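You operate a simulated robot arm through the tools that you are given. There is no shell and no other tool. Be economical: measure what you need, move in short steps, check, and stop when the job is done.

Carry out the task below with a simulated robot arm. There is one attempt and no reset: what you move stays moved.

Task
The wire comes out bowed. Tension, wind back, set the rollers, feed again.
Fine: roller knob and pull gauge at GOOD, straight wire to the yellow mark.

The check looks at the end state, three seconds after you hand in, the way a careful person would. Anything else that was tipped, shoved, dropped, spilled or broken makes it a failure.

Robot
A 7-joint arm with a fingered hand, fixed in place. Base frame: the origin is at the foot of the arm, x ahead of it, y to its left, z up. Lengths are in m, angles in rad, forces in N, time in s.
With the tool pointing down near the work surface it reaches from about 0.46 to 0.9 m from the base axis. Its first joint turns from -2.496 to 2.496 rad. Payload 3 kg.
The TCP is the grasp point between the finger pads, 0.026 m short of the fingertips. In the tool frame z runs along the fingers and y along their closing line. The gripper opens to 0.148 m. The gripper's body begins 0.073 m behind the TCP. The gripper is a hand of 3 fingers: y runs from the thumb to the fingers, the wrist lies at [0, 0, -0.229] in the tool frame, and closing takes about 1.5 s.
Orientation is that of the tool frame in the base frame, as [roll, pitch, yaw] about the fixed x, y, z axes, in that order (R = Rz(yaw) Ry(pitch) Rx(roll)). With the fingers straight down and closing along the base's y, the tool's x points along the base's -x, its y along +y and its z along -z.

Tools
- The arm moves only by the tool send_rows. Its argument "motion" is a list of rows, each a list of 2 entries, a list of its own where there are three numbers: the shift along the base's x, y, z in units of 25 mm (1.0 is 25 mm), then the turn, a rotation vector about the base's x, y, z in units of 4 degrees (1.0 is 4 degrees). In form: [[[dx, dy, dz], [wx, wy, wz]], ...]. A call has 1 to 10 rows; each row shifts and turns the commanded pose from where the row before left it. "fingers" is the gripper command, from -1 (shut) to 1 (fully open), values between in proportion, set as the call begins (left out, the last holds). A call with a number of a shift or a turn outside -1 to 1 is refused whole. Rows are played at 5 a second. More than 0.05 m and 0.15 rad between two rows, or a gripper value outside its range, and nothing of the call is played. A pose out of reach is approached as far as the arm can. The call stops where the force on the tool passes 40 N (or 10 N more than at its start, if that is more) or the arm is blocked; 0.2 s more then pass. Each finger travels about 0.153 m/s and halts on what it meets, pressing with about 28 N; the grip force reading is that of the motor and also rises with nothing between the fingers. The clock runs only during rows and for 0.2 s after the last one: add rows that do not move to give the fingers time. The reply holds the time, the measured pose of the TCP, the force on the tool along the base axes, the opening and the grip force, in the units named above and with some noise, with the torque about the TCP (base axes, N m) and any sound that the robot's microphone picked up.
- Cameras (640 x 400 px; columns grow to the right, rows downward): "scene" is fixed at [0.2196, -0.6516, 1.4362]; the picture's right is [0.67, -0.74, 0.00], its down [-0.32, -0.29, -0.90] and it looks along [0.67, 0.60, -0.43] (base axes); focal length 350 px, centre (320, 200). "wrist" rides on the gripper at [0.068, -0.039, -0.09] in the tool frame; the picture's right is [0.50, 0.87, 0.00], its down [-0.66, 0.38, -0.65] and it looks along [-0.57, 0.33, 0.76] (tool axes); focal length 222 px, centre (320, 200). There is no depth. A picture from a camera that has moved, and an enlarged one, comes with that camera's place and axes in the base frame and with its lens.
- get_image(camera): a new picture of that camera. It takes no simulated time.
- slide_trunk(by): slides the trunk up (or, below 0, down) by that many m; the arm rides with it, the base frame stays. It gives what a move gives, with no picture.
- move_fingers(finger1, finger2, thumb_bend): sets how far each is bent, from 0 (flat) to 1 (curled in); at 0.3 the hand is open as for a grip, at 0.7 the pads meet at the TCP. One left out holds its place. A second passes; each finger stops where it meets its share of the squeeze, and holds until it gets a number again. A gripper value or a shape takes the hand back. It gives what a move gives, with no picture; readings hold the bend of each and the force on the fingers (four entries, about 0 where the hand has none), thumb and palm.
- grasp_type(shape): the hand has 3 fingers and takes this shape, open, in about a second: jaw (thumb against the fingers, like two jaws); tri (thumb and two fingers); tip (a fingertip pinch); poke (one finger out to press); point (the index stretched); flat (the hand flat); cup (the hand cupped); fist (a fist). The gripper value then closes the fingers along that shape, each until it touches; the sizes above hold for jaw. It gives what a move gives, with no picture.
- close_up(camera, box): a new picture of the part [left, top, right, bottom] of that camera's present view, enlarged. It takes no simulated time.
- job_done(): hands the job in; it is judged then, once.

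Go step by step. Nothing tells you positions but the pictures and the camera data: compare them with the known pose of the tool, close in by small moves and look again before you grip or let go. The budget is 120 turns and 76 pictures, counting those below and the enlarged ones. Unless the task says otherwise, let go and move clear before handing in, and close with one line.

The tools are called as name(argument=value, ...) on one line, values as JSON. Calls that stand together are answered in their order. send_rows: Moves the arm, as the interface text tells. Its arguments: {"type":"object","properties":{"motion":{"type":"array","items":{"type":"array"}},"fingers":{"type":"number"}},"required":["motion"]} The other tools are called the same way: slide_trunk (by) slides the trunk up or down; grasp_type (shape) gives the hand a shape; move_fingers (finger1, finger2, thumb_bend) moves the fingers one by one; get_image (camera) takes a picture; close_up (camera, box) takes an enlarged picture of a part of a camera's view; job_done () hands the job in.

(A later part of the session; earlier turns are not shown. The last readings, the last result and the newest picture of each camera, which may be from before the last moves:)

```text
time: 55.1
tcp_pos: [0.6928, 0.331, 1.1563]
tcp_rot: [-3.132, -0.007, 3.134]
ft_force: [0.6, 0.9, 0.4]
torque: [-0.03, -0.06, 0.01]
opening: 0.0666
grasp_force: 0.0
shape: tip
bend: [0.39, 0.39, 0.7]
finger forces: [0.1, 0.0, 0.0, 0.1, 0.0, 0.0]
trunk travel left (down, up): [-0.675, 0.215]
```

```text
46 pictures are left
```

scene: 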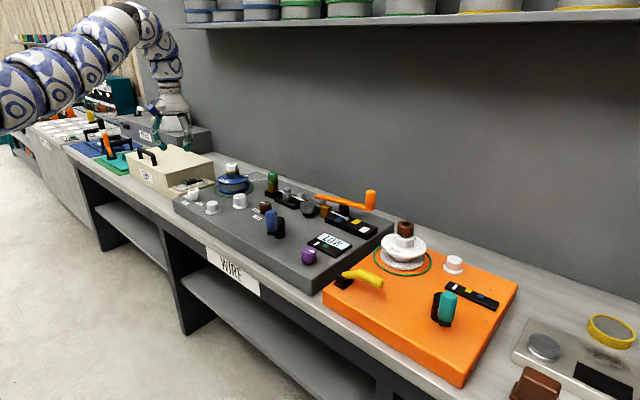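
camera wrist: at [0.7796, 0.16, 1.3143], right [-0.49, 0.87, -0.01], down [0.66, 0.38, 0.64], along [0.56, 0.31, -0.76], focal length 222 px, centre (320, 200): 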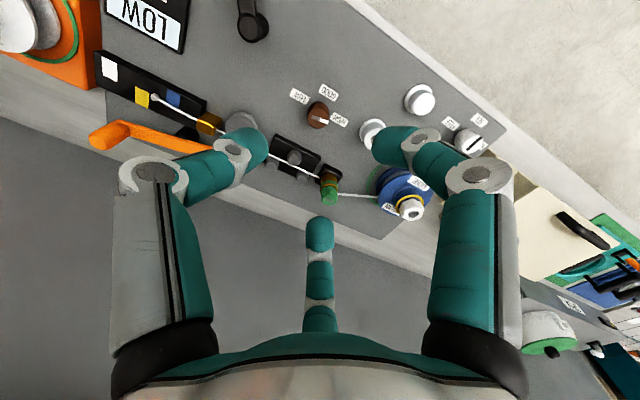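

The elbow is up again and it tracks freely. Now retract more, then swing right at small radius.

send_rows(motion=[[[-0.8, 0, -0.5], [0, 0, 0]], [[-0.8, 0, -0.5], [0, 0, 0]], [[-0.8, 0, 0], [0, 0, 0]], [[-0.8, 0, 0], [0, 0, 0]], [[0, -1, 0], [0, 0, 0]], [[0, -1, 0], [0, 0, 0]], [[0, -1, 0], [0, 0, 0]], [[0, -1, 0], [0, 0, 0]]])

send_rows(motion=[[[0, -1, 0], [0, 0, 0]], [[0, -1, 0], [0, 0, 0]], [[0, -1, 0], [0, 0, 0]], [[0, -1, 0], [0, 0, 0]], [[0, -1, 0], [0, 0, 0]], [[0, -1, 0], [0, 0, 0]], [[0, -1, 0], [0, 0, 0]], [[0, -1, 0], [0, 0, 0]], [[0, -1, 0], [0, 0, 0]], [[0, -1, 0], [0, 0, 0]]])

get_image(camera="scene")

```text
time: 56.9
tcp_pos: [0.6162, 0.3309, 1.1267]
tcp_rot: [-3.132, -0.006, 3.132]
ft_force: [0.1, -0.2, 0.1]
torque: [0.0, -0.02, 0.0]
opening: 0.0664
grasp_force: 0.0
shape: tip
bend: [0.39, 0.39, 0.7]
finger forces: [0.0, 0.1, 0.0, 0.0, 0.1, 0.1]
out of reach, approached as far as the arm can: row 5, 6, 7, 8
trunk travel left (down, up): [-0.675, 0.215]
```

```text
time: 59.1
tcp_pos: [0.6159, 0.3306, 1.126]
tcp_rot: [-3.131, -0.007, 3.134]
ft_force: [-0.1, 0.1, -0.2]
torque: [-0.01, 0.01, -0.03]
opening: 0.0663
grasp_force: 0.1
shape: tip
bend: [0.39, 0.39, 0.7]
finger forces: [0.0, 0.0, 0.0, 0.1, 0.1, 0.0]
out of reach, approached as far as the arm can: row 1, 2, 3, 4, 5, 6, 7, 8, 9, 10
trunk travel left (down, up): [-0.675, 0.215]
```

```text
45 pictures are left
```

scene: 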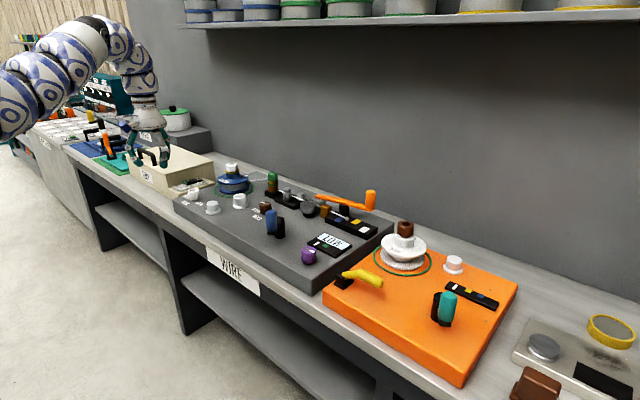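

Pure -y is blocked; I'll couple it with a yaw so the hand turns with the arm.

send_rows(motion=[[[0, -0.7, 0], [0, 0, -1]], [[0, -0.7, 0], [0, 0, -1]], [[0, -0.7, 0], [0, 0, -1]], [[0, -0.7, 0], [0, 0, -1]]])

send_rows(motion=[[[0, -0.7, 0], [0, 0, 1]], [[0, -0.7, 0], [0, 0, 1]], [[0, -0.7, 0], [0, 0, 1]], [[0, -0.7, 0], [0, 0, 1]]])

send_rows(motion=[[[0, 0, 0.8], [0, 0, 0]], [[0, 0, 0.8], [0, 0, 0]], [[0, -0.7, 0], [0, 0, 0]], [[0, -0.7, 0], [0, 0, 0]]])

send_rows(motion=[[[0, -0.7, 0], [1, 0, 0]], [[0, -0.7, 0], [1, 0, 0]], [[0, -0.7, 0], [1, 0, 0]]])

send_rows(motion=[[[0, -0.7, 0], [-1, 0, 0]], [[0, -0.7, 0], [-1, 0, 0]], [[0, -0.7, 0], [-1, 0, 0]]])

```text
time: 60.1
tcp_pos: [0.6232, 0.3241, 1.1216]
tcp_rot: [-3.133, -0.008, 2.924]
ft_force: [0.7, 1.0, -0.2]
torque: [0.01, 0.0, 0.01]
opening: 0.0667
grasp_force: 0.1
shape: tip
bend: [0.39, 0.39, 0.7]
finger forces: [0.0, 0.0, 0.0, 0.0, 0.0, 0.0]
out of reach, approached as far as the arm can: row 1, 4
trunk travel left (down, up): [-0.675, 0.215]
```

```text
time: 61.1
tcp_pos: [0.6403, 0.3338, 1.1252]
tcp_rot: [-3.131, -0.008, 2.959]
ft_force: [-0.5, 0.4, 0.0]
torque: [0.02, -0.01, -0.01]
opening: 0.0665
grasp_force: 0.0
shape: tip
bend: [0.39, 0.39, 0.7]
finger forces: [0.0, 0.1, 0.0, 0.0, 0.0, 0.0]
out of reach, approached as far as the arm can: row 1, 2, 3, 4
trunk travel left (down, up): [-0.675, 0.215]
```

```text
time: 62.1
tcp_pos: [0.6413, 0.3007, 1.1647]
tcp_rot: [-3.13, -0.008, 2.996]
ft_force: [-0.1, -0.5, 0.1]
torque: [-0.01, 0.02, 0.03]
opening: 0.0666
grasp_force: 0.0
shape: tip
bend: [0.39, 0.39, 0.7]
finger forces: [0.1, 0.0, 0.0, 0.1, 0.1, 0.0]
trunk travel left (down, up): [-0.675, 0.215]
```

```text
time: 62.9
tcp_pos: [0.6414, 0.3007, 1.1653]
tcp_rot: [-3.13, -0.008, 2.997]
ft_force: [-0.2, -0.1, 0.2]
torque: [0.0, 0.03, 0.01]
opening: 0.0666
grasp_force: 0.1
shape: tip
bend: [0.39, 0.39, 0.7]
finger forces: [0.0, 0.0, 0.0, 0.1, 0.1, 0.0]
out of reach, approached as far as the arm can: row 1, 2, 3
trunk travel left (down, up): [-0.675, 0.215]
```

```text
time: 63.7
tcp_pos: [0.6404, 0.247, 1.1661]
tcp_rot: [-2.921, 0.019, 3.001]
ft_force: [0.6, -0.1, 0.2]
torque: [-0.01, 0.01, 0.0]
opening: 0.0668
grasp_force: 0.0
shape: tip
bend: [0.39, 0.39, 0.7]
finger forces: [0.1, 0.0, 0.1, 0.1, 0.1, 0.1]
trunk travel left (down, up): [-0.675, 0.215]
```

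I'll test a pure turn about the base axis (circle plus matching yaw), which only needs the first joint.

send_rows(motion=[[[0.345, -0.894, 0], [0, 0, -0.5]], [[0.31, -0.906, 0], [0, 0, -0.5]], [[0.28, -0.916, 0], [0, 0, -0.5]], [[0.25, -0.926, 0], [0, 0, -0.5]], [[0.22, -0.935, 0], [0, 0, -0.5]], [[0.18, -0.94, 0], [0, 0, -0.5]]])

get_image(camera="scene")

```text
time: 65.1
tcp_pos: [0.6978, 0.1508, 1.1703]
tcp_rot: [-2.922, 0.02, 2.802]
ft_force: [0.6, -0.2, 1.1]
torque: [0.02, -0.02, 0.02]
opening: 0.0666
grasp_force: 0.0
shape: tip
bend: [0.39, 0.39, 0.7]
finger forces: [0.0, 0.0, 0.0, 0.0, 0.0, 0.0]
out of reach, approached as far as the arm can: row 1, 3, 6
trunk travel left (down, up): [-0.675, 0.215]
```

```text
44 pictures are left
```

scene: 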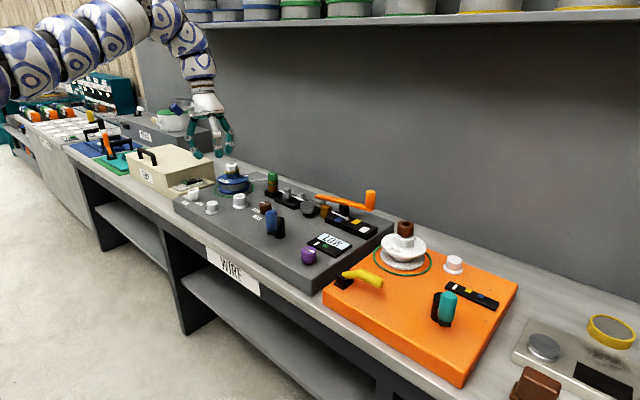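

The first joint is at its limit, which blocks low, rightward poses; higher relative poses work. So I'll keep the arm high relative to the trunk and use the trunk slide for vertical travel.

send_rows(motion=[[[0.7, 0, 1], [0, 0, 0]], [[0.7, 0, 1], [0, 0, 0]], [[0.7, 0, 1], [0, 0, 1]], [[0.7, 0, 1], [0, 0, 1]], [[0.7, 0, 0.5], [1, 0, 1]], [[0.5, 0, 0], [1, 0, 1]], [[0, -0.5, 0], [1, 0, 0.8]], [[0, -1, 0], [0, 0, 0]], [[0, -1, 0], [0, 0, 0]], [[0, -1, 0], [0, 0, 0]]])

send_rows(motion=[[[0, -1, 0], [0, 0, 0]], [[0, -1, 0], [0, 0, 0]], [[0, -1, 0], [0, 0, 0]], [[0, -1, 0], [0, 0, 0]], [[0, -1, 0], [0, 0, 0]], [[0, -1, 0], [0, 0, 0]]])

```text
time: 67.3
tcp_pos: [0.797, 0.0647, 1.2832]
tcp_rot: [-3.129, -0.002, 3.124]
ft_force: [1.2, 0.3, -0.7]
torque: [0.02, 0.01, 0.04]
opening: 0.0666
grasp_force: 0.1
shape: tip
bend: [0.39, 0.39, 0.7]
finger forces: [0.1, 0.1, 0.0, 0.1, 0.0, 0.0]
trunk travel left (down, up): [-0.675, 0.215]
```

```text
time: 68.7
tcp_pos: [0.7965, -0.0638, 1.2871]
tcp_rot: [-3.13, -0.004, 3.123]
ft_force: [-0.1, -0.6, 0.2]
torque: [-0.02, -0.01, 0.04]
opening: 0.0664
grasp_force: 0.1
shape: tip
bend: [0.39, 0.39, 0.7]
finger forces: [0.0, 0.1, 0.0, 0.1, 0.0, 0.0]
out of reach, approached as far as the arm can: row 6
trunk travel left (down, up): [-0.675, 0.215]
```

Nearly there. Nudge to (0.805, -0.085) and slide the trunk down to bring the fingers just above the purple knob.

send_rows(motion=[[[0.3, -0.4, 0.3], [0, 0, 0]], [[0.1, -0.45, 0.2], [0, 0, 0]]], fingers=-0.1)

slide_trunk(by=-0.36)

get_image(camera="wrist")

get_image(camera="scene")

```text
time: 69.3
tcp_pos: [0.8116, -0.0839, 1.2941]
tcp_rot: [-3.127, -0.002, 3.123]
ft_force: [0.4, -0.3, 0.0]
torque: [0.0, 0.04, -0.02]
opening: 0.0667
grasp_force: 0.1
shape: tip
bend: [0.39, 0.39, 0.7]
finger forces: [0.0, 0.0, 0.1, 0.0, 0.1, 0.0]
out of reach, approached as far as the arm can: row 1, 2
trunk travel left (down, up): [-0.675, 0.215]
```

```text
time: 72.8
tcp_pos: [0.8107, -0.0847, 0.9329]
tcp_rot: [-3.128, 0.002, 3.122]
ft_force: [0.2, -0.3, 0.9]
torque: [-0.01, -0.04, 0.03]
opening: 0.0665
grasp_force: 0.0
shape: tip
bend: [0.39, 0.39, 0.7]
finger forces: [0.0, 0.0, 0.0, 0.0, 0.0, 0.1]
trunk travel left (down, up): [-0.315, 0.575]
```

```text
43 pictures are left
camera wrist: at [0.7426, -0.1211, 1.0234], right [-0.48, 0.88, -0.01], down [0.66, 0.37, 0.65], along [0.57, 0.31, -0.76], focal length 222 px, centre (320, 200)
```

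wrist: 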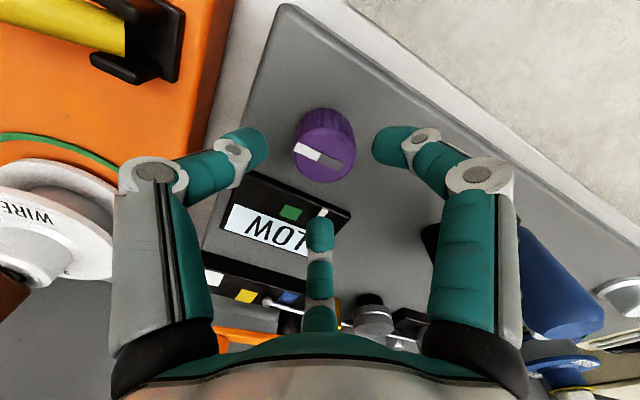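

```text
42 pictures are left
```

scene: 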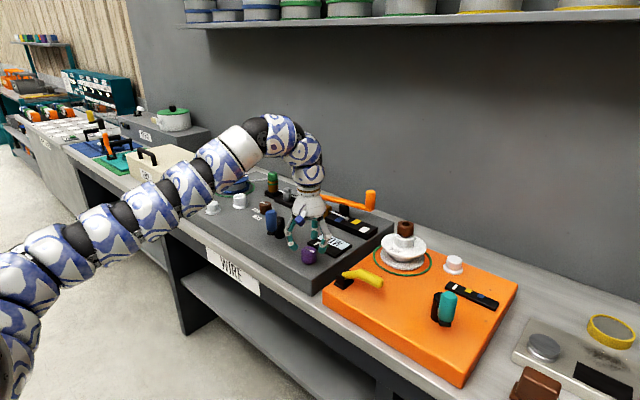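

The purple knob is about 1 cm toward the robot from the TCP. Adjust, then lower via trunk.

send_rows(motion=[[[-0.4, -0.1, 0], [0, 0, 0]]])

slide_trunk(by=-0.035)

get_image(camera="wrist")

close_up(camera="scene", box=[270, 180, 370, 270])

```text
time: 73.2
tcp_pos: [0.8021, -0.0866, 0.9292]
tcp_rot: [-3.125, 0.006, 3.12]
ft_force: [0.3, 0.0, 0.0]
torque: [0.0, -0.01, -0.05]
opening: 0.0668
grasp_force: 0.0
shape: tip
bend: [0.39, 0.39, 0.7]
finger forces: [0.1, 0.0, 0.1, 0.0, 0.0, 0.0]
trunk travel left (down, up): [-0.315, 0.575]
```

```text
time: 74.0
tcp_pos: [0.8014, -0.0855, 0.8965]
tcp_rot: [-3.126, 0.005, 3.122]
ft_force: [0.2, 0.8, 0.4]
torque: [-0.04, 0.01, -0.01]
opening: 0.0666
grasp_force: 0.0
shape: tip
bend: [0.39, 0.39, 0.7]
finger forces: [0.0, 0.0, 0.0, 0.0, 0.0, 0.1]
trunk travel left (down, up): [-0.28, 0.61]
```

```text
41 pictures are left
camera wrist: at [0.734, -0.1238, 0.9858], right [-0.48, 0.88, -0.02], down [0.66, 0.38, 0.65], along [0.58, 0.3, -0.76], focal length 222 px, centre (320, 200)
```

wrist: 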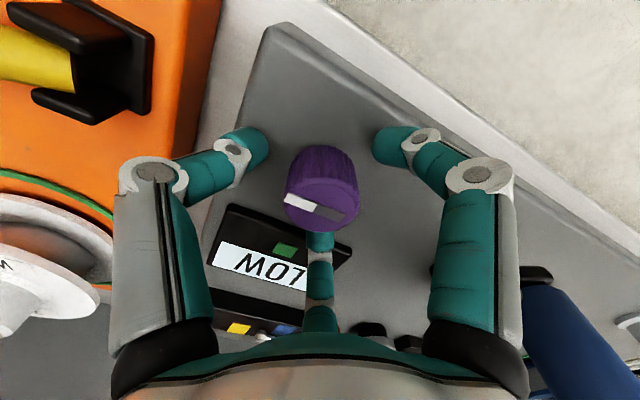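

```text
4.44 times, centred on (320, 225) of scene
camera zoom: at [0.2196, -0.6516, 1.4362], right [0.67, -0.74, 0.0], down [-0.32, -0.29, -0.9], along [0.67, 0.6, -0.43], focal length 1555 px, centre (320, 89)
```

zoom: 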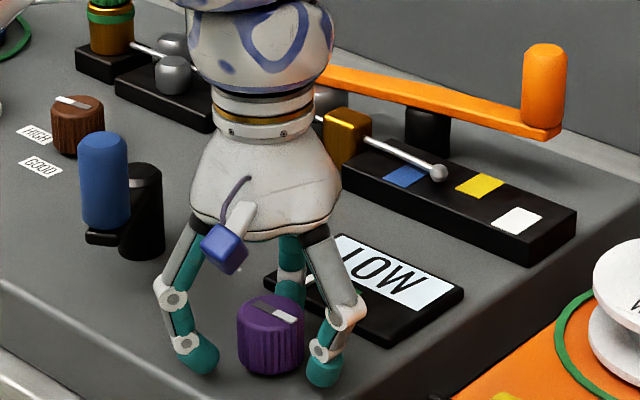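

The fingers straddle the purple knob. I close the grip.

send_rows(motion=[[[0, 0, 0], [0, 0, 0]], [[0, 0, 0], [0, 0, 0]], [[0, 0, 0], [0, 0, 0]], [[0, 0, 0], [0, 0, 0]], [[0, 0, 0], [0, 0, 0]], [[0, 0, 0], [0, 0, 0]]], fingers=-1)

send_rows(motion=[[[0, 0, 0], [0, 0, -1]], [[0, 0, 0], [0, 0, -1]], [[0, 0, 0], [0, 0, -1]], [[0, 0, 0], [0, 0, -1]], [[0, 0, 0], [0, 0, -1]]])

close_up(camera="scene", box=[270, 180, 370, 270])

get_image(camera="wrist")

```text
time: 75.3
tcp_pos: [0.8036, -0.0876, 0.8953]
tcp_rot: [-3.126, 0.006, 3.122]
ft_force: [-3.4, -2.4, -6.0]
torque: [-0.02, 0.05, -0.04]
opening: 0.0334
grasp_force: 28.1
shape: tip
bend: [0.76, 0.77, 0.7]
finger forces: [24.6, 24.1, 0.0, 0.1, 25.8, 0.0]
trunk travel left (down, up): [-0.28, 0.61]
```

```text
time: 76.5
tcp_pos: [0.8035, -0.0877, 0.8955]
tcp_rot: [-3.126, 0.009, 2.774]
ft_force: [-4.5, 2.3, -3.0]
torque: [0.03, 0.16, 0.04]
opening: 0.0332
grasp_force: 28.1
shape: tip
bend: [0.76, 0.77, 0.7]
finger forces: [28.8, 23.5, 0.1, 0.0, 25.3, 0.0]
trunk travel left (down, up): [-0.28, 0.61]
```

```text
4.44 times, centred on (320, 225) of scene
camera zoom: at [0.2196, -0.6516, 1.4362], right [0.67, -0.74, 0.0], down [-0.32, -0.29, -0.9], along [0.67, 0.6, -0.43], focal length 1555 px, centre (320, 89)
```

zoom: 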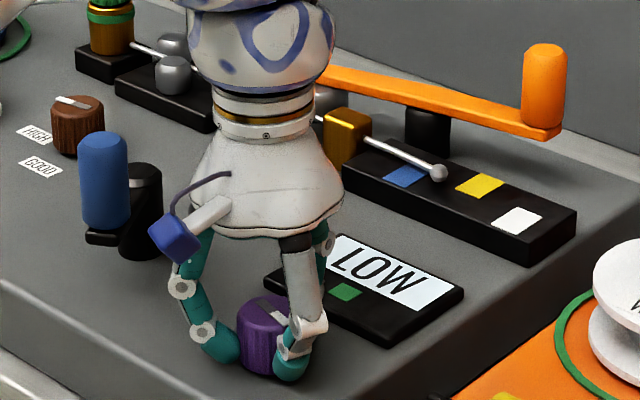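

```text
38 pictures are left
camera wrist: at [0.7258, -0.0978, 0.9851], right [-0.15, 0.99, -0.02], down [0.75, 0.13, 0.65], along [0.65, 0.09, -0.76], focal length 222 px, centre (320, 200)
```

wrist: 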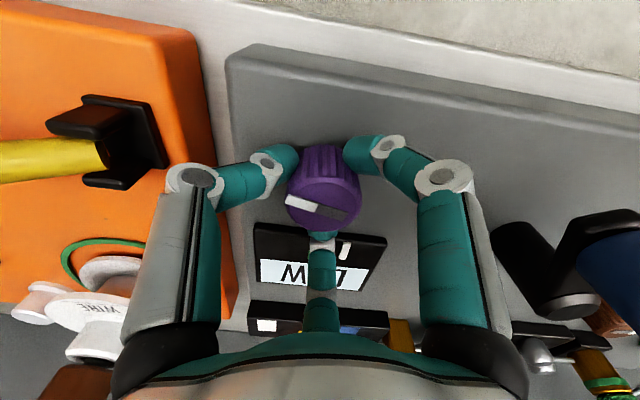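

The knob turns with the hand. I'll turn another 40° and check the gauge.

send_rows(motion=[[[0, 0, 0], [0, 0, -1]], [[0, 0, 0], [0, 0, -1]], [[0, 0, 0], [0, 0, -1]], [[0, 0, 0], [0, 0, -1]], [[0, 0, 0], [0, 0, -1]], [[0, 0, 0], [0, 0, -1]], [[0, 0, 0], [0, 0, -1]], [[0, 0, 0], [0, 0, -1]], [[0, 0, 0], [0, 0, -1]], [[0, 0, 0], [0, 0, -1]]])

get_image(camera="wrist")

```text
time: 78.8
tcp_pos: [0.8051, -0.0857, 0.8944]
tcp_rot: [-3.129, 0.008, 2.072]
ft_force: [-6.9, 1.1, 20.6]
torque: [0.1, 0.32, 0.07]
opening: 0.0333
grasp_force: 28.2
shape: tip
bend: [0.76, 0.77, 0.7]
finger forces: [30.4, 24.4, 0.1, 0.0, 32.5, 0.1]
out of reach, approached as far as the arm can: row 7
trunk travel left (down, up): [-0.28, 0.61]
```

```text
37 pictures are left
camera wrist: at [0.737, -0.0453, 0.9835], right [0.52, 0.86, -0.01], down [0.65, -0.38, 0.66], along [0.56, -0.35, -0.76], focal length 222 px, centre (320, 200)
```

wrist: 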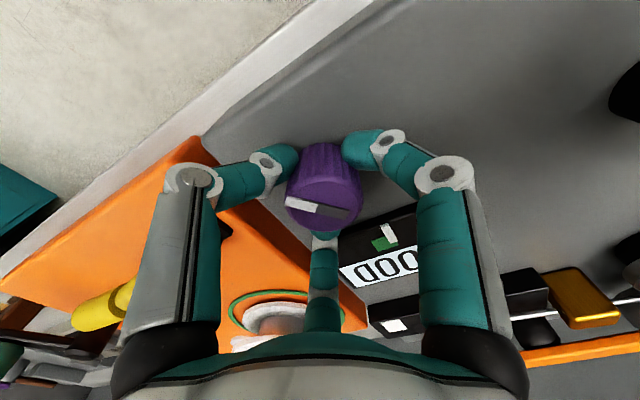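

The display now appears to read GOOD — the purple knob is the tension control. I'll check where the marker is in the green zone.

close_up(camera="wrist", box=[330, 200, 440, 280])

close_up(camera="scene", box=[290, 210, 370, 270])

```text
5.00 times, centred on (385, 240) of wrist
camera zoom: at [0.737, -0.0453, 0.9835], right [0.52, 0.86, -0.01], down [0.65, -0.38, 0.66], along [0.56, -0.35, -0.76], focal length 1111 px, centre (-5, 0)
```

zoom: 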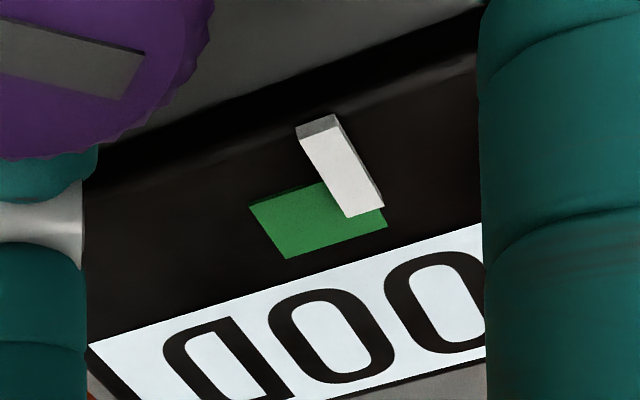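

```text
6.67 times, centred on (330, 240) of scene
camera zoom: at [0.2196, -0.6516, 1.4362], right [0.67, -0.74, 0.0], down [-0.32, -0.29, -0.9], along [0.67, 0.6, -0.43], focal length 2332 px, centre (253, -67)
```

zoom: 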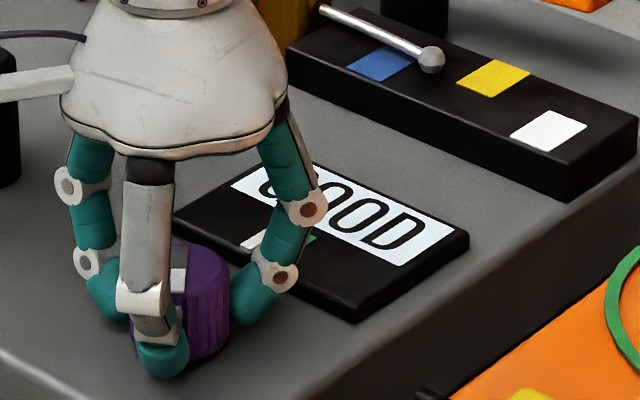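

GOOD, with the marker at the lower part of the green. I'll turn about 14° more to centre it, then open.

send_rows(motion=[[[0, 0, 0], [0, 0, -1]], [[0, 0, 0], [0, 0, -1]], [[0, 0, 0], [0, 0, -1]], [[0, 0, 0], [0, 0, -0.5]], [[0, 0, 0], [0, 0, 0]]])

close_up(camera="wrist", box=[310, 180, 440, 280])

```text
time: 80.0
tcp_pos: [0.8034, -0.0863, 0.8923]
tcp_rot: [-3.13, 0.008, 1.831]
ft_force: [-7.5, 2.4, 30.8]
torque: [0.19, 0.41, 0.04]
opening: 0.0344
grasp_force: 27.9
shape: tip
bend: [0.76, 0.77, 0.69]
finger forces: [31.5, 25.4, 0.1, 0.0, 35.0, 0.1]
trunk travel left (down, up): [-0.28, 0.61]
```

```text
4.00 times, centred on (375, 230) of wrist
camera zoom: at [0.749, -0.0304, 0.9829], right [0.71, 0.71, -0.01], down [0.54, -0.53, 0.65], along [0.45, -0.47, -0.76], focal length 888 px, centre (100, 80)
```

zoom: 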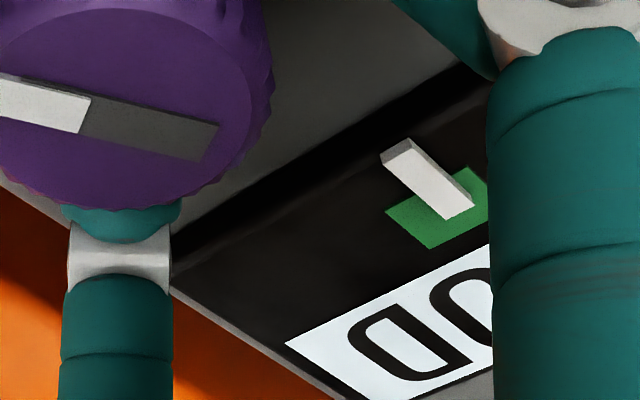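

The marker is centred in the green. Release and rise.

send_rows(motion=[[[0, 0, 0], [0, 0, 0]], [[0, 0, 0], [0, 0, 0]], [[0, 0, 0], [0, 0, 0]], [[0, 0, 0], [0, 0, 0]]], fingers=-0.1)

slide_trunk(by=0.16)

send_rows(motion=[[[0, 0, 0], [0, 0, 1]], [[0, 0, 0], [0, 0, 1]], [[0, 0, 0], [0, 0, 1]], [[0, 0, 0], [0, 0, 1]], [[0, 0, 0], [0, 0, 1]], [[0, 0, 0], [0, 0, 1]], [[0, 0, 0], [0, 0, 1]], [[0, 0, 0], [0, 0, 1]], [[0, 0, 0], [0, 0, 1]], [[0, 0, 0], [0, 0, 1]]])

get_image(camera="wrist")

close_up(camera="scene", box=[255, 170, 375, 270])

```text
time: 81.0
tcp_pos: [0.8047, -0.0859, 0.8903]
tcp_rot: [-3.128, 0.006, 1.831]
ft_force: [0.5, -0.2, 0.1]
torque: [-0.02, 0.0, -0.01]
opening: 0.066
grasp_force: 0.1
shape: tip
bend: [0.39, 0.39, 0.7]
finger forces: [0.0, 0.0, 0.1, 0.1, 0.1, 0.0]
trunk travel left (down, up): [-0.28, 0.61]
```

```text
time: 82.8
tcp_pos: [0.8057, -0.0875, 1.0501]
tcp_rot: [-3.127, 0.006, 1.831]
ft_force: [0.3, -0.1, -0.2]
torque: [0.0, 0.01, -0.02]
opening: 0.066
grasp_force: 0.1
shape: tip
bend: [0.39, 0.39, 0.7]
finger forces: [0.0, 0.0, 0.1, 0.0, 0.0, 0.0]
trunk travel left (down, up): [-0.44, 0.45]
```

```text
time: 85.0
tcp_pos: [0.8054, -0.0863, 1.0493]
tcp_rot: [-3.129, 0.006, 2.529]
ft_force: [0.4, 0.1, -0.2]
torque: [0.0, 0.03, -0.02]
opening: 0.066
grasp_force: 0.0
shape: tip
bend: [0.39, 0.39, 0.7]
finger forces: [0.0, 0.0, 0.0, 0.0, 0.0, 0.0]
trunk travel left (down, up): [-0.44, 0.45]
```

```text
33 pictures are left
camera wrist: at [0.7273, -0.079, 1.1403], right [0.09, 1.0, -0.02], down [0.76, -0.06, 0.65], along [0.65, -0.07, -0.76], focal length 222 px, centre (320, 200)
```

wrist: 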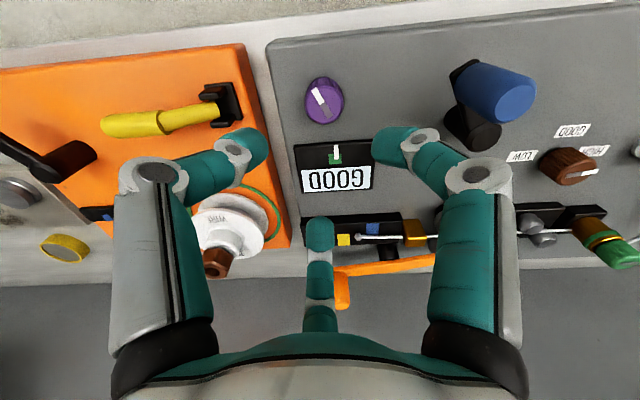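

```text
4.00 times, centred on (315, 220) of scene
camera zoom: at [0.2196, -0.6516, 1.4362], right [0.67, -0.74, 0.0], down [-0.32, -0.29, -0.9], along [0.67, 0.6, -0.43], focal length 1399 px, centre (340, 120)
```

zoom: 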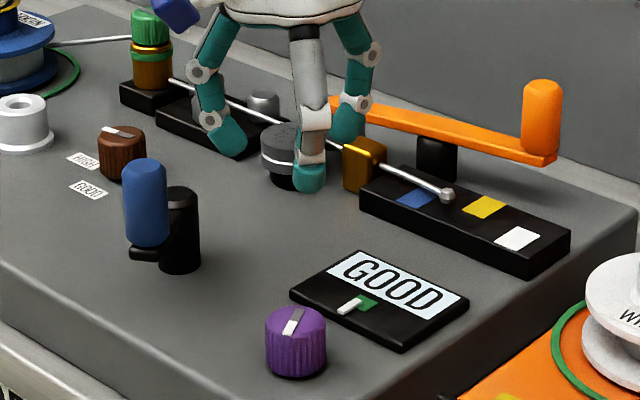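

Pull gauge reads GOOD with the marker centred. Next the blue crank (handle top about (0.785, 0.04, 0.97)), which I take as the wire feed/wind control; I move over it.

send_rows(motion=[[[0, 1, 0], [0, 0, 1]], [[0, 1, 0], [0, 0, 1]], [[0, 1, 0], [0, 0, 1]], [[0, 1, 0], [0, 0, 1]], [[0, 1, 0], [0, 0, 1]], [[-0.4, 0, 0], [0, 0, 1]], [[-0.4, 0, 0], [0, 0, 1]], [[0, 0, 0], [0, 0, 1]]], fingers=0)

get_image(camera="wrist")

close_up(camera="scene", box=[235, 150, 345, 250])

```text
time: 86.8
tcp_pos: [0.7855, 0.0393, 1.0495]
tcp_rot: [-3.127, 0.006, 3.09]
ft_force: [-0.7, 0.2, -0.3]
torque: [-0.02, -0.04, -0.01]
opening: 0.0734
grasp_force: 0.0
shape: tip
bend: [0.36, 0.36, 0.7]
finger forces: [0.0, 0.1, 0.0, 0.0, 0.0, 0.0]
trunk travel left (down, up): [-0.44, 0.45]
```

```text
31 pictures are left
camera wrist: at [0.7145, 0.0035, 1.1404], right [-0.45, 0.89, -0.02], down [0.67, 0.35, 0.65], along [0.59, 0.29, -0.76], focal length 222 px, centre (320, 200)
```

wrist: 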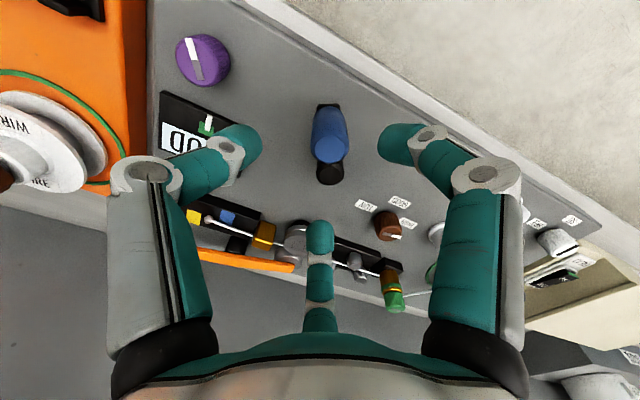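

```text
4.00 times, centred on (290, 200) of scene
camera zoom: at [0.2196, -0.6516, 1.4362], right [0.67, -0.74, 0.0], down [-0.32, -0.29, -0.9], along [0.67, 0.6, -0.43], focal length 1399 px, centre (440, 200)
```

zoom: 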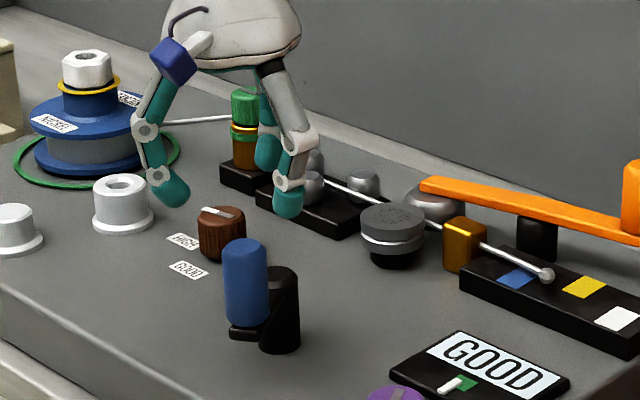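

Handle top is at about (0.790, 0.048, 0.967), hub at about (0.846, 0.077), radius 0.063. I lower around the handle keeping the tips above the hub.

send_rows(motion=[[[0.2, 0.36, 0], [0, 0, 0]]])

slide_trunk(by=-0.1)

get_image(camera="wrist")

close_up(camera="scene", box=[240, 170, 320, 250])

```text
time: 87.2
tcp_pos: [0.7893, 0.0468, 1.0494]
tcp_rot: [-3.128, 0.009, 3.087]
ft_force: [0.3, 0.2, 0.7]
torque: [0.04, -0.03, -0.01]
opening: 0.0736
grasp_force: 0.1
shape: tip
bend: [0.36, 0.36, 0.7]
finger forces: [0.0, 0.0, 0.0, 0.1, 0.0, 0.1]
trunk travel left (down, up): [-0.44, 0.45]
```

```text
time: 88.5
tcp_pos: [0.7896, 0.0478, 0.9496]
tcp_rot: [-3.127, 0.007, 3.088]
ft_force: [-0.1, 0.1, 0.2]
torque: [-0.01, -0.02, 0.01]
opening: 0.0735
grasp_force: 0.1
shape: tip
bend: [0.36, 0.36, 0.7]
finger forces: [0.1, 0.0, 0.1, 0.0, 0.0, 0.0]
trunk travel left (down, up): [-0.34, 0.55]
```

```text
29 pictures are left
camera wrist: at [0.7189, 0.0132, 1.0397], right [-0.45, 0.89, -0.02], down [0.67, 0.35, 0.65], along [0.59, 0.28, -0.76], focal length 222 px, centre (320, 200)
```

wrist: 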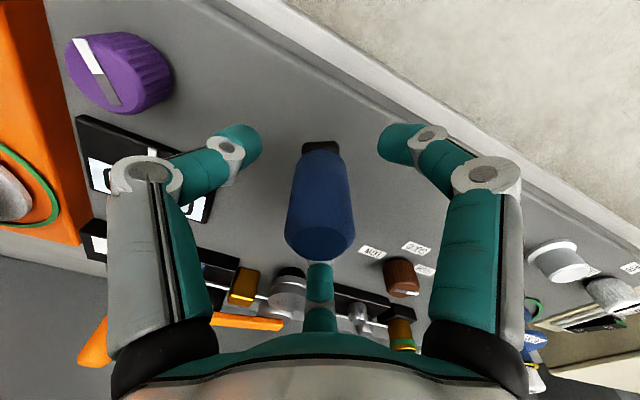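

```text
5.00 times, centred on (280, 210) of scene
camera zoom: at [0.2196, -0.6516, 1.4362], right [0.67, -0.74, 0.0], down [-0.32, -0.29, -0.9], along [0.67, 0.6, -0.43], focal length 1749 px, centre (520, 150)
```

zoom: 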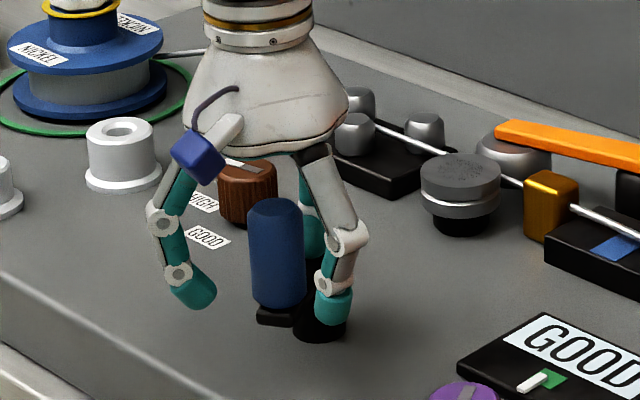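

Handle is centred between the digits. I raise slightly, close to a loose cage, and try a 60° counter-clockwise test turn.

slide_trunk(by=0.007)

send_rows(motion=[[[0, 0, 0], [0, 0, 0]], [[0, 0, 0], [0, 0, 0]], [[0, 0, 0], [0, 0, 0]], [[0, 0, 0], [0, 0, 0]]], fingers=-0.46)

send_rows(motion=[[[0.26, -0.35, 0], [0, 0, 0]], [[0.26, -0.35, 0], [0, 0, 0]], [[0.36, -0.24, 0], [0, 0, 0]], [[0.36, -0.24, 0], [0, 0, 0]], [[0.42, -0.1, 0], [0, 0, 0]], [[0.42, -0.1, 0], [0, 0, 0]]])

close_up(camera="scene", box=[240, 160, 390, 260])

```text
time: 89.1
tcp_pos: [0.79, 0.0481, 0.9559]
tcp_rot: [-3.126, 0.008, 3.086]
ft_force: [0.1, 0.3, 1.0]
torque: [0.01, 0.01, 0.0]
opening: 0.0735
grasp_force: 0.0
shape: tip
bend: [0.36, 0.36, 0.7]
finger forces: [0.1, 0.0, 0.1, 0.1, 0.0, 0.1]
trunk travel left (down, up): [-0.347, 0.543]
```

```text
time: 90.1
tcp_pos: [0.7892, 0.0485, 0.9565]
tcp_rot: [-3.128, 0.008, 3.086]
ft_force: [-0.4, 0.6, -0.4]
torque: [-0.01, -0.01, -0.03]
opening: 0.0407
grasp_force: 0.1
shape: tip
bend: [0.76, 0.76, 0.7]
finger forces: [0.1, 0.0, 0.0, 0.1, 0.1, 0.0]
trunk travel left (down, up): [-0.347, 0.543]
```

```text
time: 91.5
tcp_pos: [0.8404, 0.0147, 0.9546]
tcp_rot: [-3.128, 0.009, 3.09]
ft_force: [-2.4, 4.4, 3.0]
torque: [0.17, 0.14, -0.09]
opening: 0.0428
grasp_force: 0.1
shape: tip
bend: [0.44, 0.76, 0.7]
finger forces: [5.5, 0.0, 0.2, 0.0, 0.0, 0.0]
trunk travel left (down, up): [-0.347, 0.543]
```

```text
4.00 times, centred on (315, 210) of scene
camera zoom: at [0.2196, -0.6516, 1.4362], right [0.67, -0.74, 0.0], down [-0.32, -0.29, -0.9], along [0.67, 0.6, -0.43], focal length 1399 px, centre (340, 160)
```

zoom: 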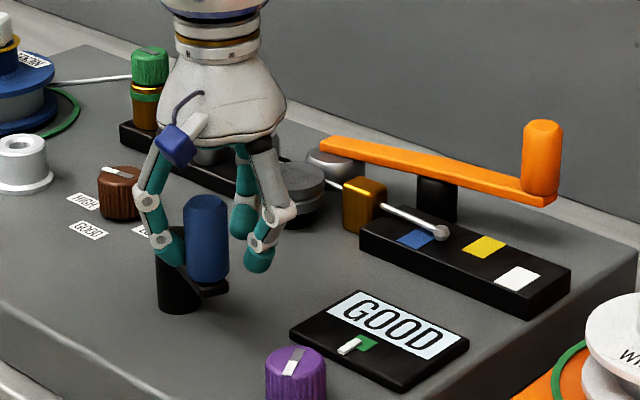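

Counter-clockwise pulls the wire end back a little (about 4–5 mm), with little force. I continue counter-clockwise, tilting slightly on the far side for reach.

send_rows(motion=[[[0.869, 0.101, 0], [0, -1, 0]], [[0.782, 0.392, 0], [0, -1, 0]], [[0.601, 0.636, 0], [0, -1, 0]], [[0.347, 0.803, 0], [0, -1, 0]], [[0.052, 0.873, 0], [0, 0, 0]]])

close_up(camera="scene", box=[240, 160, 390, 260])

```text
time: 92.7
tcp_pos: [0.9098, 0.0844, 0.9558]
tcp_rot: [3.141, 0.285, 3.086]
ft_force: [0.0, 0.3, -0.4]
torque: [0.02, 0.0, -0.03]
opening: 0.0401
grasp_force: 0.1
shape: tip
bend: [0.76, 0.76, 0.7]
finger forces: [0.0, 0.0, 0.0, 0.0, 0.0, 0.1]
trunk travel left (down, up): [-0.347, 0.543]
```

```text
4.00 times, centred on (315, 210) of scene
camera zoom: at [0.2196, -0.6516, 1.4362], right [0.67, -0.74, 0.0], down [-0.32, -0.29, -0.9], along [0.67, 0.6, -0.43], focal length 1399 px, centre (340, 160)
```

zoom: 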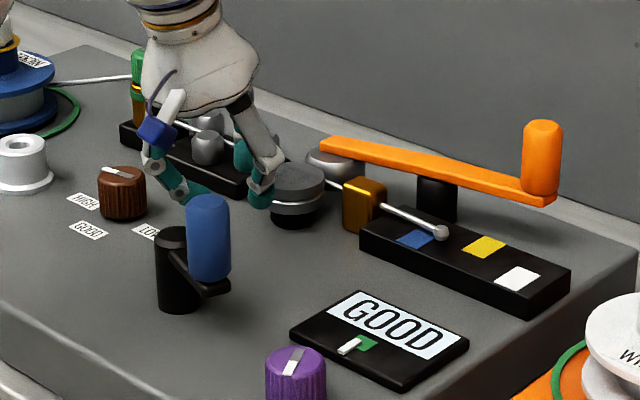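

The handle slipped out of the loose cage at about -100°. I'll rise, go back over it (now near (0.829, 0.024)), and grip firmly.

slide_trunk(by=0.06)

send_rows(motion=[[[-0.8, -0.6, 0], [0, 1, 0]], [[-0.8, -0.6, 0], [0, 1, 0]], [[-0.8, -0.6, 0], [0, 1, 0]], [[-0.84, -0.62, 0], [0, 1, 0]]], fingers=0)

get_image(camera="wrist")

```text
time: 93.7
tcp_pos: [0.9096, 0.0832, 1.0144]
tcp_rot: [3.139, 0.283, 3.086]
ft_force: [0.1, 0.2, 0.2]
torque: [0.0, 0.02, 0.03]
opening: 0.0401
grasp_force: 0.1
shape: tip
bend: [0.76, 0.76, 0.7]
finger forces: [0.0, 0.0, 0.0, 0.1, 0.0, 0.0]
trunk travel left (down, up): [-0.407, 0.483]
```

```text
time: 94.7
tcp_pos: [0.8303, 0.0232, 1.0168]
tcp_rot: [-3.128, 0.007, 3.088]
ft_force: [0.2, 0.0, -0.2]
torque: [-0.03, -0.02, -0.02]
opening: 0.0733
grasp_force: 0.1
shape: tip
bend: [0.36, 0.36, 0.7]
finger forces: [0.0, 0.1, 0.0, 0.1, 0.1, 0.1]
trunk travel left (down, up): [-0.407, 0.483]
```

```text
25 pictures are left
camera wrist: at [0.7603, -0.0106, 1.1081], right [-0.45, 0.89, -0.01], down [0.67, 0.35, 0.65], along [0.59, 0.29, -0.76], focal length 222 px, centre (320, 200)
```

wrist: 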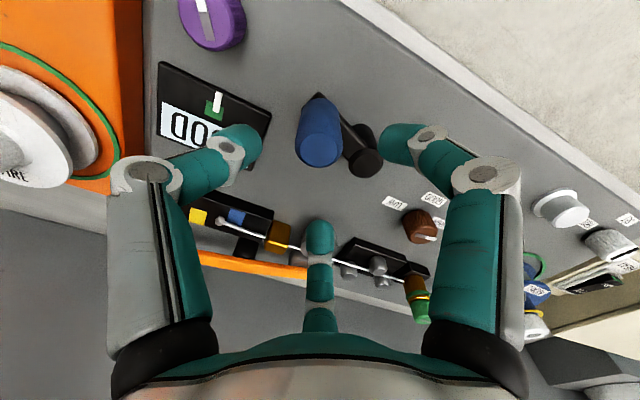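

Handle is centred below. Lower, grip firmly, then turn 60° further with force watch.

slide_trunk(by=-0.062)

send_rows(motion=[[[0, 0, 0], [0, 0, 0]], [[0, 0, 0], [0, 0, 0]], [[0, 0, 0], [0, 0, 0]], [[0, 0, 0], [0, 0, 0]], [[0, 0, 0], [0, 0, 0]]], fingers=-1)

send_rows(motion=[[[0.845, -0.053, 0], [0, 0, 0]], [[0.812, 0.239, 0], [0, -1, 0]], [[0.682, 0.503, 0], [0, -1, 0]]])

```text
time: 95.7
tcp_pos: [0.8309, 0.0245, 0.9558]
tcp_rot: [-3.126, 0.006, 3.088]
ft_force: [-0.1, -0.2, 0.6]
torque: [0.01, 0.01, -0.01]
opening: 0.0735
grasp_force: 0.0
shape: tip
bend: [0.36, 0.36, 0.7]
finger forces: [0.0, 0.0, 0.1, 0.0, 0.0, 0.1]
trunk travel left (down, up): [-0.345, 0.545]
```

```text
time: 96.9
tcp_pos: [0.8319, 0.0247, 0.9547]
tcp_rot: [-3.127, 0.007, 3.088]
ft_force: [1.2, 2.0, -4.0]
torque: [-0.02, -0.05, 0.01]
opening: 0.0262
grasp_force: 27.9
shape: tip
bend: [0.75, 0.72, 0.7]
finger forces: [23.8, 24.2, 0.1, 0.0, 24.3, 0.0]
trunk travel left (down, up): [-0.345, 0.545]
```

```text
time: 97.7
tcp_pos: [0.8924, 0.038, 0.9562]
tcp_rot: [-3.135, 0.145, 3.084]
ft_force: [4.0, -10.8, -5.7]
torque: [-0.24, 0.13, 0.09]
opening: 0.0264
grasp_force: 27.9
shape: tip
bend: [0.76, 0.71, 0.7]
finger forces: [22.3, 23.0, 0.0, 0.0, 28.5, 0.0]
trunk travel left (down, up): [-0.345, 0.545]
```

Firm grip works and the crank follows; forces suggest a slightly larger circle. Continue.

send_rows(motion=[[[0.53, 0.74, 0], [0, -1, 0]], [[0.222, 0.89, 0], [0, -1, 0]], [[-0.096, 0.912, 0], [0, 0, 0]], [[-0.402, 0.824, 0], [0, 1, 0]]])

close_up(camera="scene", box=[240, 160, 390, 260])

```text
time: 98.7
tcp_pos: [0.8945, 0.1291, 0.9553]
tcp_rot: [-3.139, 0.212, 3.087]
ft_force: [3.4, 0.8, -8.5]
torque: [-0.03, -0.01, 0.03]
opening: 0.0239
grasp_force: 27.8
shape: tip
bend: [0.76, 0.67, 0.7]
finger forces: [21.3, 25.9, 0.0, 0.0, 22.3, 0.0]
trunk travel left (down, up): [-0.345, 0.545]
```

```text
4.00 times, centred on (315, 210) of scene
camera zoom: at [0.2196, -0.6516, 1.4362], right [0.67, -0.74, 0.0], down [-0.32, -0.29, -0.9], along [0.67, 0.6, -0.43], focal length 1399 px, centre (340, 160)
```

zoom: 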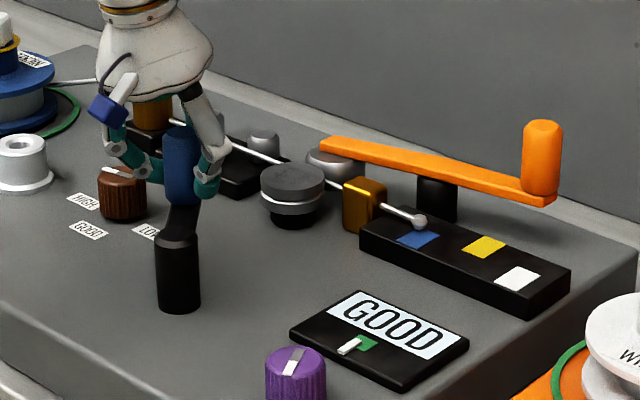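

The wire end moved back to the blue mark — about 50 mm per turn. Continue counter-clockwise around the near side.

send_rows(motion=[[[-0.737, 0.545, 0], [0, 1, 0]], [[-0.879, 0.26, 0], [0, 1, 0]], [[-0.915, -0.056, 0], [0, 1, 0]], [[-0.841, -0.366, 0], [0, 0, 0]]])

send_rows(motion=[[[-0.665, -0.631, 0], [0, 0, 0]], [[-0.409, -0.821, 0], [0, 0, 0]], [[-0.104, -0.911, 0], [0, 0, 0]]])

close_up(camera="scene", box=[240, 160, 390, 260])

```text
time: 99.7
tcp_pos: [0.8141, 0.1359, 0.9546]
tcp_rot: [-3.127, 0.005, 3.089]
ft_force: [-2.6, 6.6, -5.4]
torque: [0.07, -0.07, -0.03]
opening: 0.0231
grasp_force: 27.7
shape: tip
bend: [0.75, 0.71, 0.69]
finger forces: [22.2, 25.0, 0.1, 0.0, 20.4, 0.0]
trunk travel left (down, up): [-0.345, 0.545]
```

```text
time: 100.5
tcp_pos: [0.7835, 0.0761, 0.9534]
tcp_rot: [-3.126, 0.007, 3.089]
ft_force: [18.3, 4.6, -1.7]
torque: [-0.18, -0.4, 0.02]
opening: 0.0223
grasp_force: 27.9
shape: tip
bend: [0.76, 0.71, 0.71]
finger forces: [19.7, 30.0, 0.0, 0.0, 21.0, 0.0]
trunk travel left (down, up): [-0.345, 0.545]
```

```text
4.00 times, centred on (315, 210) of scene
camera zoom: at [0.2196, -0.6516, 1.4362], right [0.67, -0.74, 0.0], down [-0.32, -0.29, -0.9], along [0.67, 0.6, -0.43], focal length 1399 px, centre (340, 160)
```

zoom: 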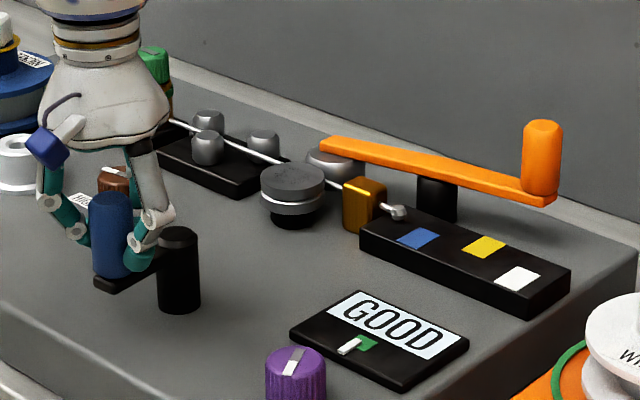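

The wire end is now close to the gold guide. A bit more (40°), then release the crank and rise.

send_rows(motion=[[[0.28, -0.83, 0], [0, 0, 0]], [[0.53, -0.72, 0], [0, 0, 0]], [[0, 0, 0], [0, 0, 0]]])

send_rows(motion=[[[0, 0, 0], [0, 0, 0]], [[0, 0, 0], [0, 0, 0]], [[0, 0, 0], [0, 0, 0]], [[0, 0, 0], [0, 0, 0]]], fingers=0)

slide_trunk(by=0.11)

close_up(camera="scene", box=[240, 160, 390, 260])

```text
time: 101.3
tcp_pos: [0.8038, 0.0391, 0.9547]
tcp_rot: [-3.128, 0.005, 3.087]
ft_force: [7.8, 9.1, -17.9]
torque: [-0.34, -0.15, -0.17]
opening: 0.0182
grasp_force: 27.5
shape: tip
bend: [0.77, 0.72, 0.73]
finger forces: [20.8, 0.0, 0.0, 0.1, 0.0, 0.1]
trunk travel left (down, up): [-0.345, 0.545]
```

```text
time: 102.3
tcp_pos: [0.8033, 0.0372, 0.957]
tcp_rot: [-3.128, 0.006, 3.089]
ft_force: [-0.6, 0.1, -0.5]
torque: [-0.01, -0.02, 0.02]
opening: 0.0734
grasp_force: 0.0
shape: tip
bend: [0.36, 0.36, 0.7]
finger forces: [0.0, 0.0, 0.1, 0.1, 0.1, 0.1]
trunk travel left (down, up): [-0.345, 0.545]
```

```text
time: 103.7
tcp_pos: [0.8027, 0.0367, 1.0669]
tcp_rot: [-3.128, 0.006, 3.087]
ft_force: [-0.8, -0.8, 0.2]
torque: [0.0, -0.02, 0.01]
opening: 0.0733
grasp_force: 0.0
shape: tip
bend: [0.36, 0.36, 0.7]
finger forces: [0.1, 0.0, 0.0, 0.0, 0.0, 0.0]
trunk travel left (down, up): [-0.455, 0.435]
```

```text
4.00 times, centred on (315, 210) of scene
camera zoom: at [0.2196, -0.6516, 1.4362], right [0.67, -0.74, 0.0], down [-0.32, -0.29, -0.9], along [0.67, 0.6, -0.43], focal length 1399 px, centre (340, 160)
```

zoom: 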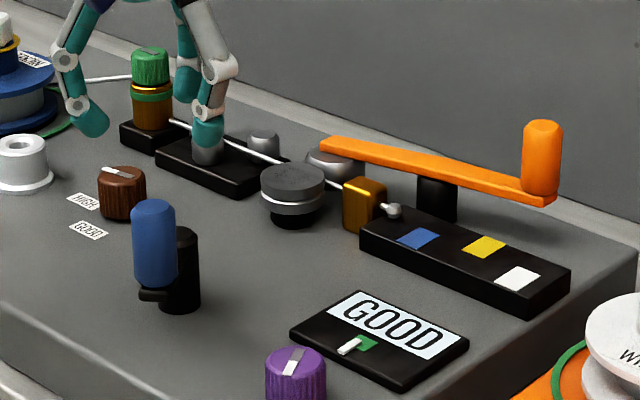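

The wire end is back at the guide. Now the brown roller knob at about (0.917, 0.233, 0.893): I move above it with a ~22° forward tilt for reach.

send_rows(motion=[[[0.57, 0.98, 0], [0, -0.7, 0]], [[0.57, 0.98, 0], [0, -0.7, 0]], [[0.57, 0.98, 0], [0, -0.7, 0]], [[0.57, 0.98, 0], [0, -0.7, 0]], [[0.57, 0.98, 0], [0, -0.7, 0]], [[0.57, 0.98, 0], [0, -0.7, 0]], [[0.57, 0.98, 0], [0, -0.7, 0]], [[0.57, 0.98, 0], [0, -0.7, 0]]], fingers=-0.1)

get_image(camera="wrist")

```text
time: 105.5
tcp_pos: [0.9139, 0.2354, 1.0652]
tcp_rot: [3.136, 0.396, 3.084]
ft_force: [0.2, 1.3, 0.0]
torque: [-0.02, -0.02, -0.01]
opening: 0.0665
grasp_force: 0.0
shape: tip
bend: [0.39, 0.39, 0.7]
finger forces: [0.0, 0.0, 0.1, 0.0, 0.1, 0.0]
trunk travel left (down, up): [-0.455, 0.435]
```

```text
21 pictures are left
camera wrist: at [0.8153, 0.2014, 1.1218], right [-0.41, 0.89, -0.19], down [0.37, 0.35, 0.86], along [0.83, 0.29, -0.48], focal length 222 px, centre (320, 200)
```

wrist: 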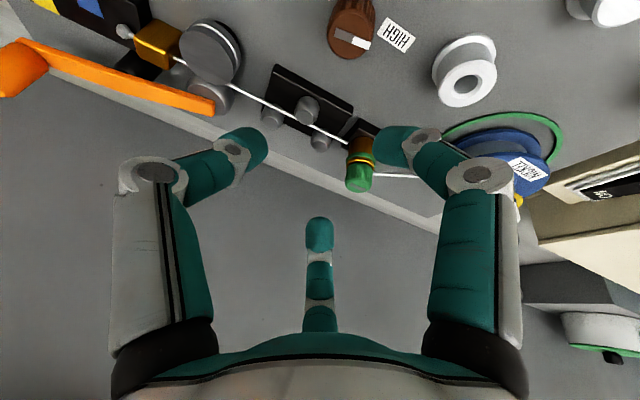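

Knob at (0.919, 0.233). Lower the trunk by 0.15 and check before closing.

send_rows(motion=[[[0.05, -0.08, 0], [0, 0, 0]]])

slide_trunk(by=-0.157)

get_image(camera="wrist")

close_up(camera="scene", box=[210, 150, 320, 230])

```text
time: 105.9
tcp_pos: [0.9161, 0.2332, 1.0661]
tcp_rot: [3.133, 0.396, 3.082]
ft_force: [0.1, 0.2, 0.2]
torque: [-0.03, -0.02, 0.03]
opening: 0.067
grasp_force: 0.0
shape: tip
bend: [0.39, 0.39, 0.7]
finger forces: [0.0, 0.1, 0.1, 0.0, 0.1, 0.1]
trunk travel left (down, up): [-0.455, 0.435]
```

```text
time: 107.7
tcp_pos: [0.9164, 0.2325, 0.9088]
tcp_rot: [3.133, 0.397, 3.083]
ft_force: [-0.6, 0.7, 0.4]
torque: [-0.01, 0.01, -0.02]
opening: 0.0667
grasp_force: 0.2
shape: tip
bend: [0.39, 0.39, 0.7]
finger forces: [0.0, 0.0, 0.0, 0.0, 0.0, 0.0]
trunk travel left (down, up): [-0.298, 0.592]
```

```text
20 pictures are left
camera wrist: at [0.817, 0.1979, 0.9654], right [-0.41, 0.89, -0.19], down [0.37, 0.35, 0.86], along [0.83, 0.29, -0.48], focal length 222 px, centre (320, 200)
```

wrist: 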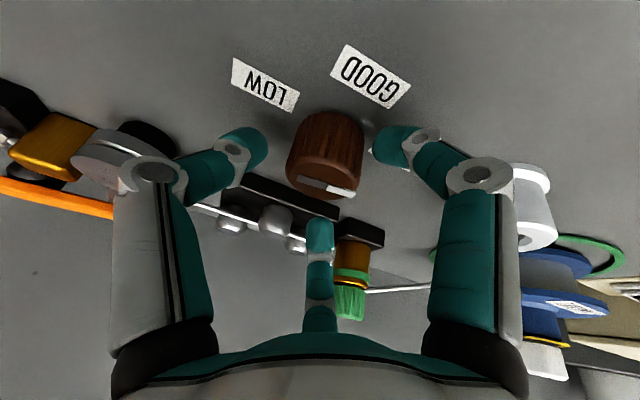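

```text
5.00 times, centred on (265, 190) of scene
camera zoom: at [0.2196, -0.6516, 1.4362], right [0.67, -0.74, 0.0], down [-0.32, -0.29, -0.9], along [0.67, 0.6, -0.43], focal length 1749 px, centre (595, 250)
```

zoom: 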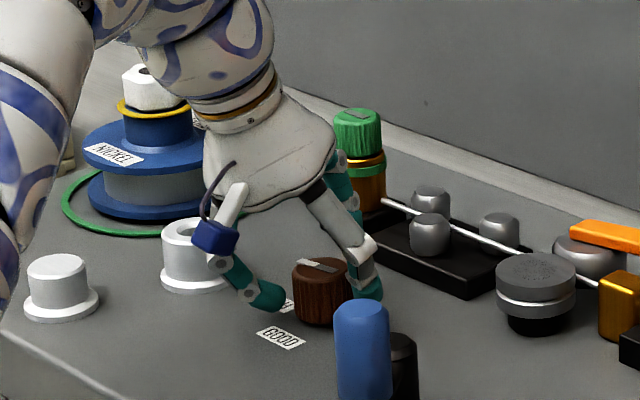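

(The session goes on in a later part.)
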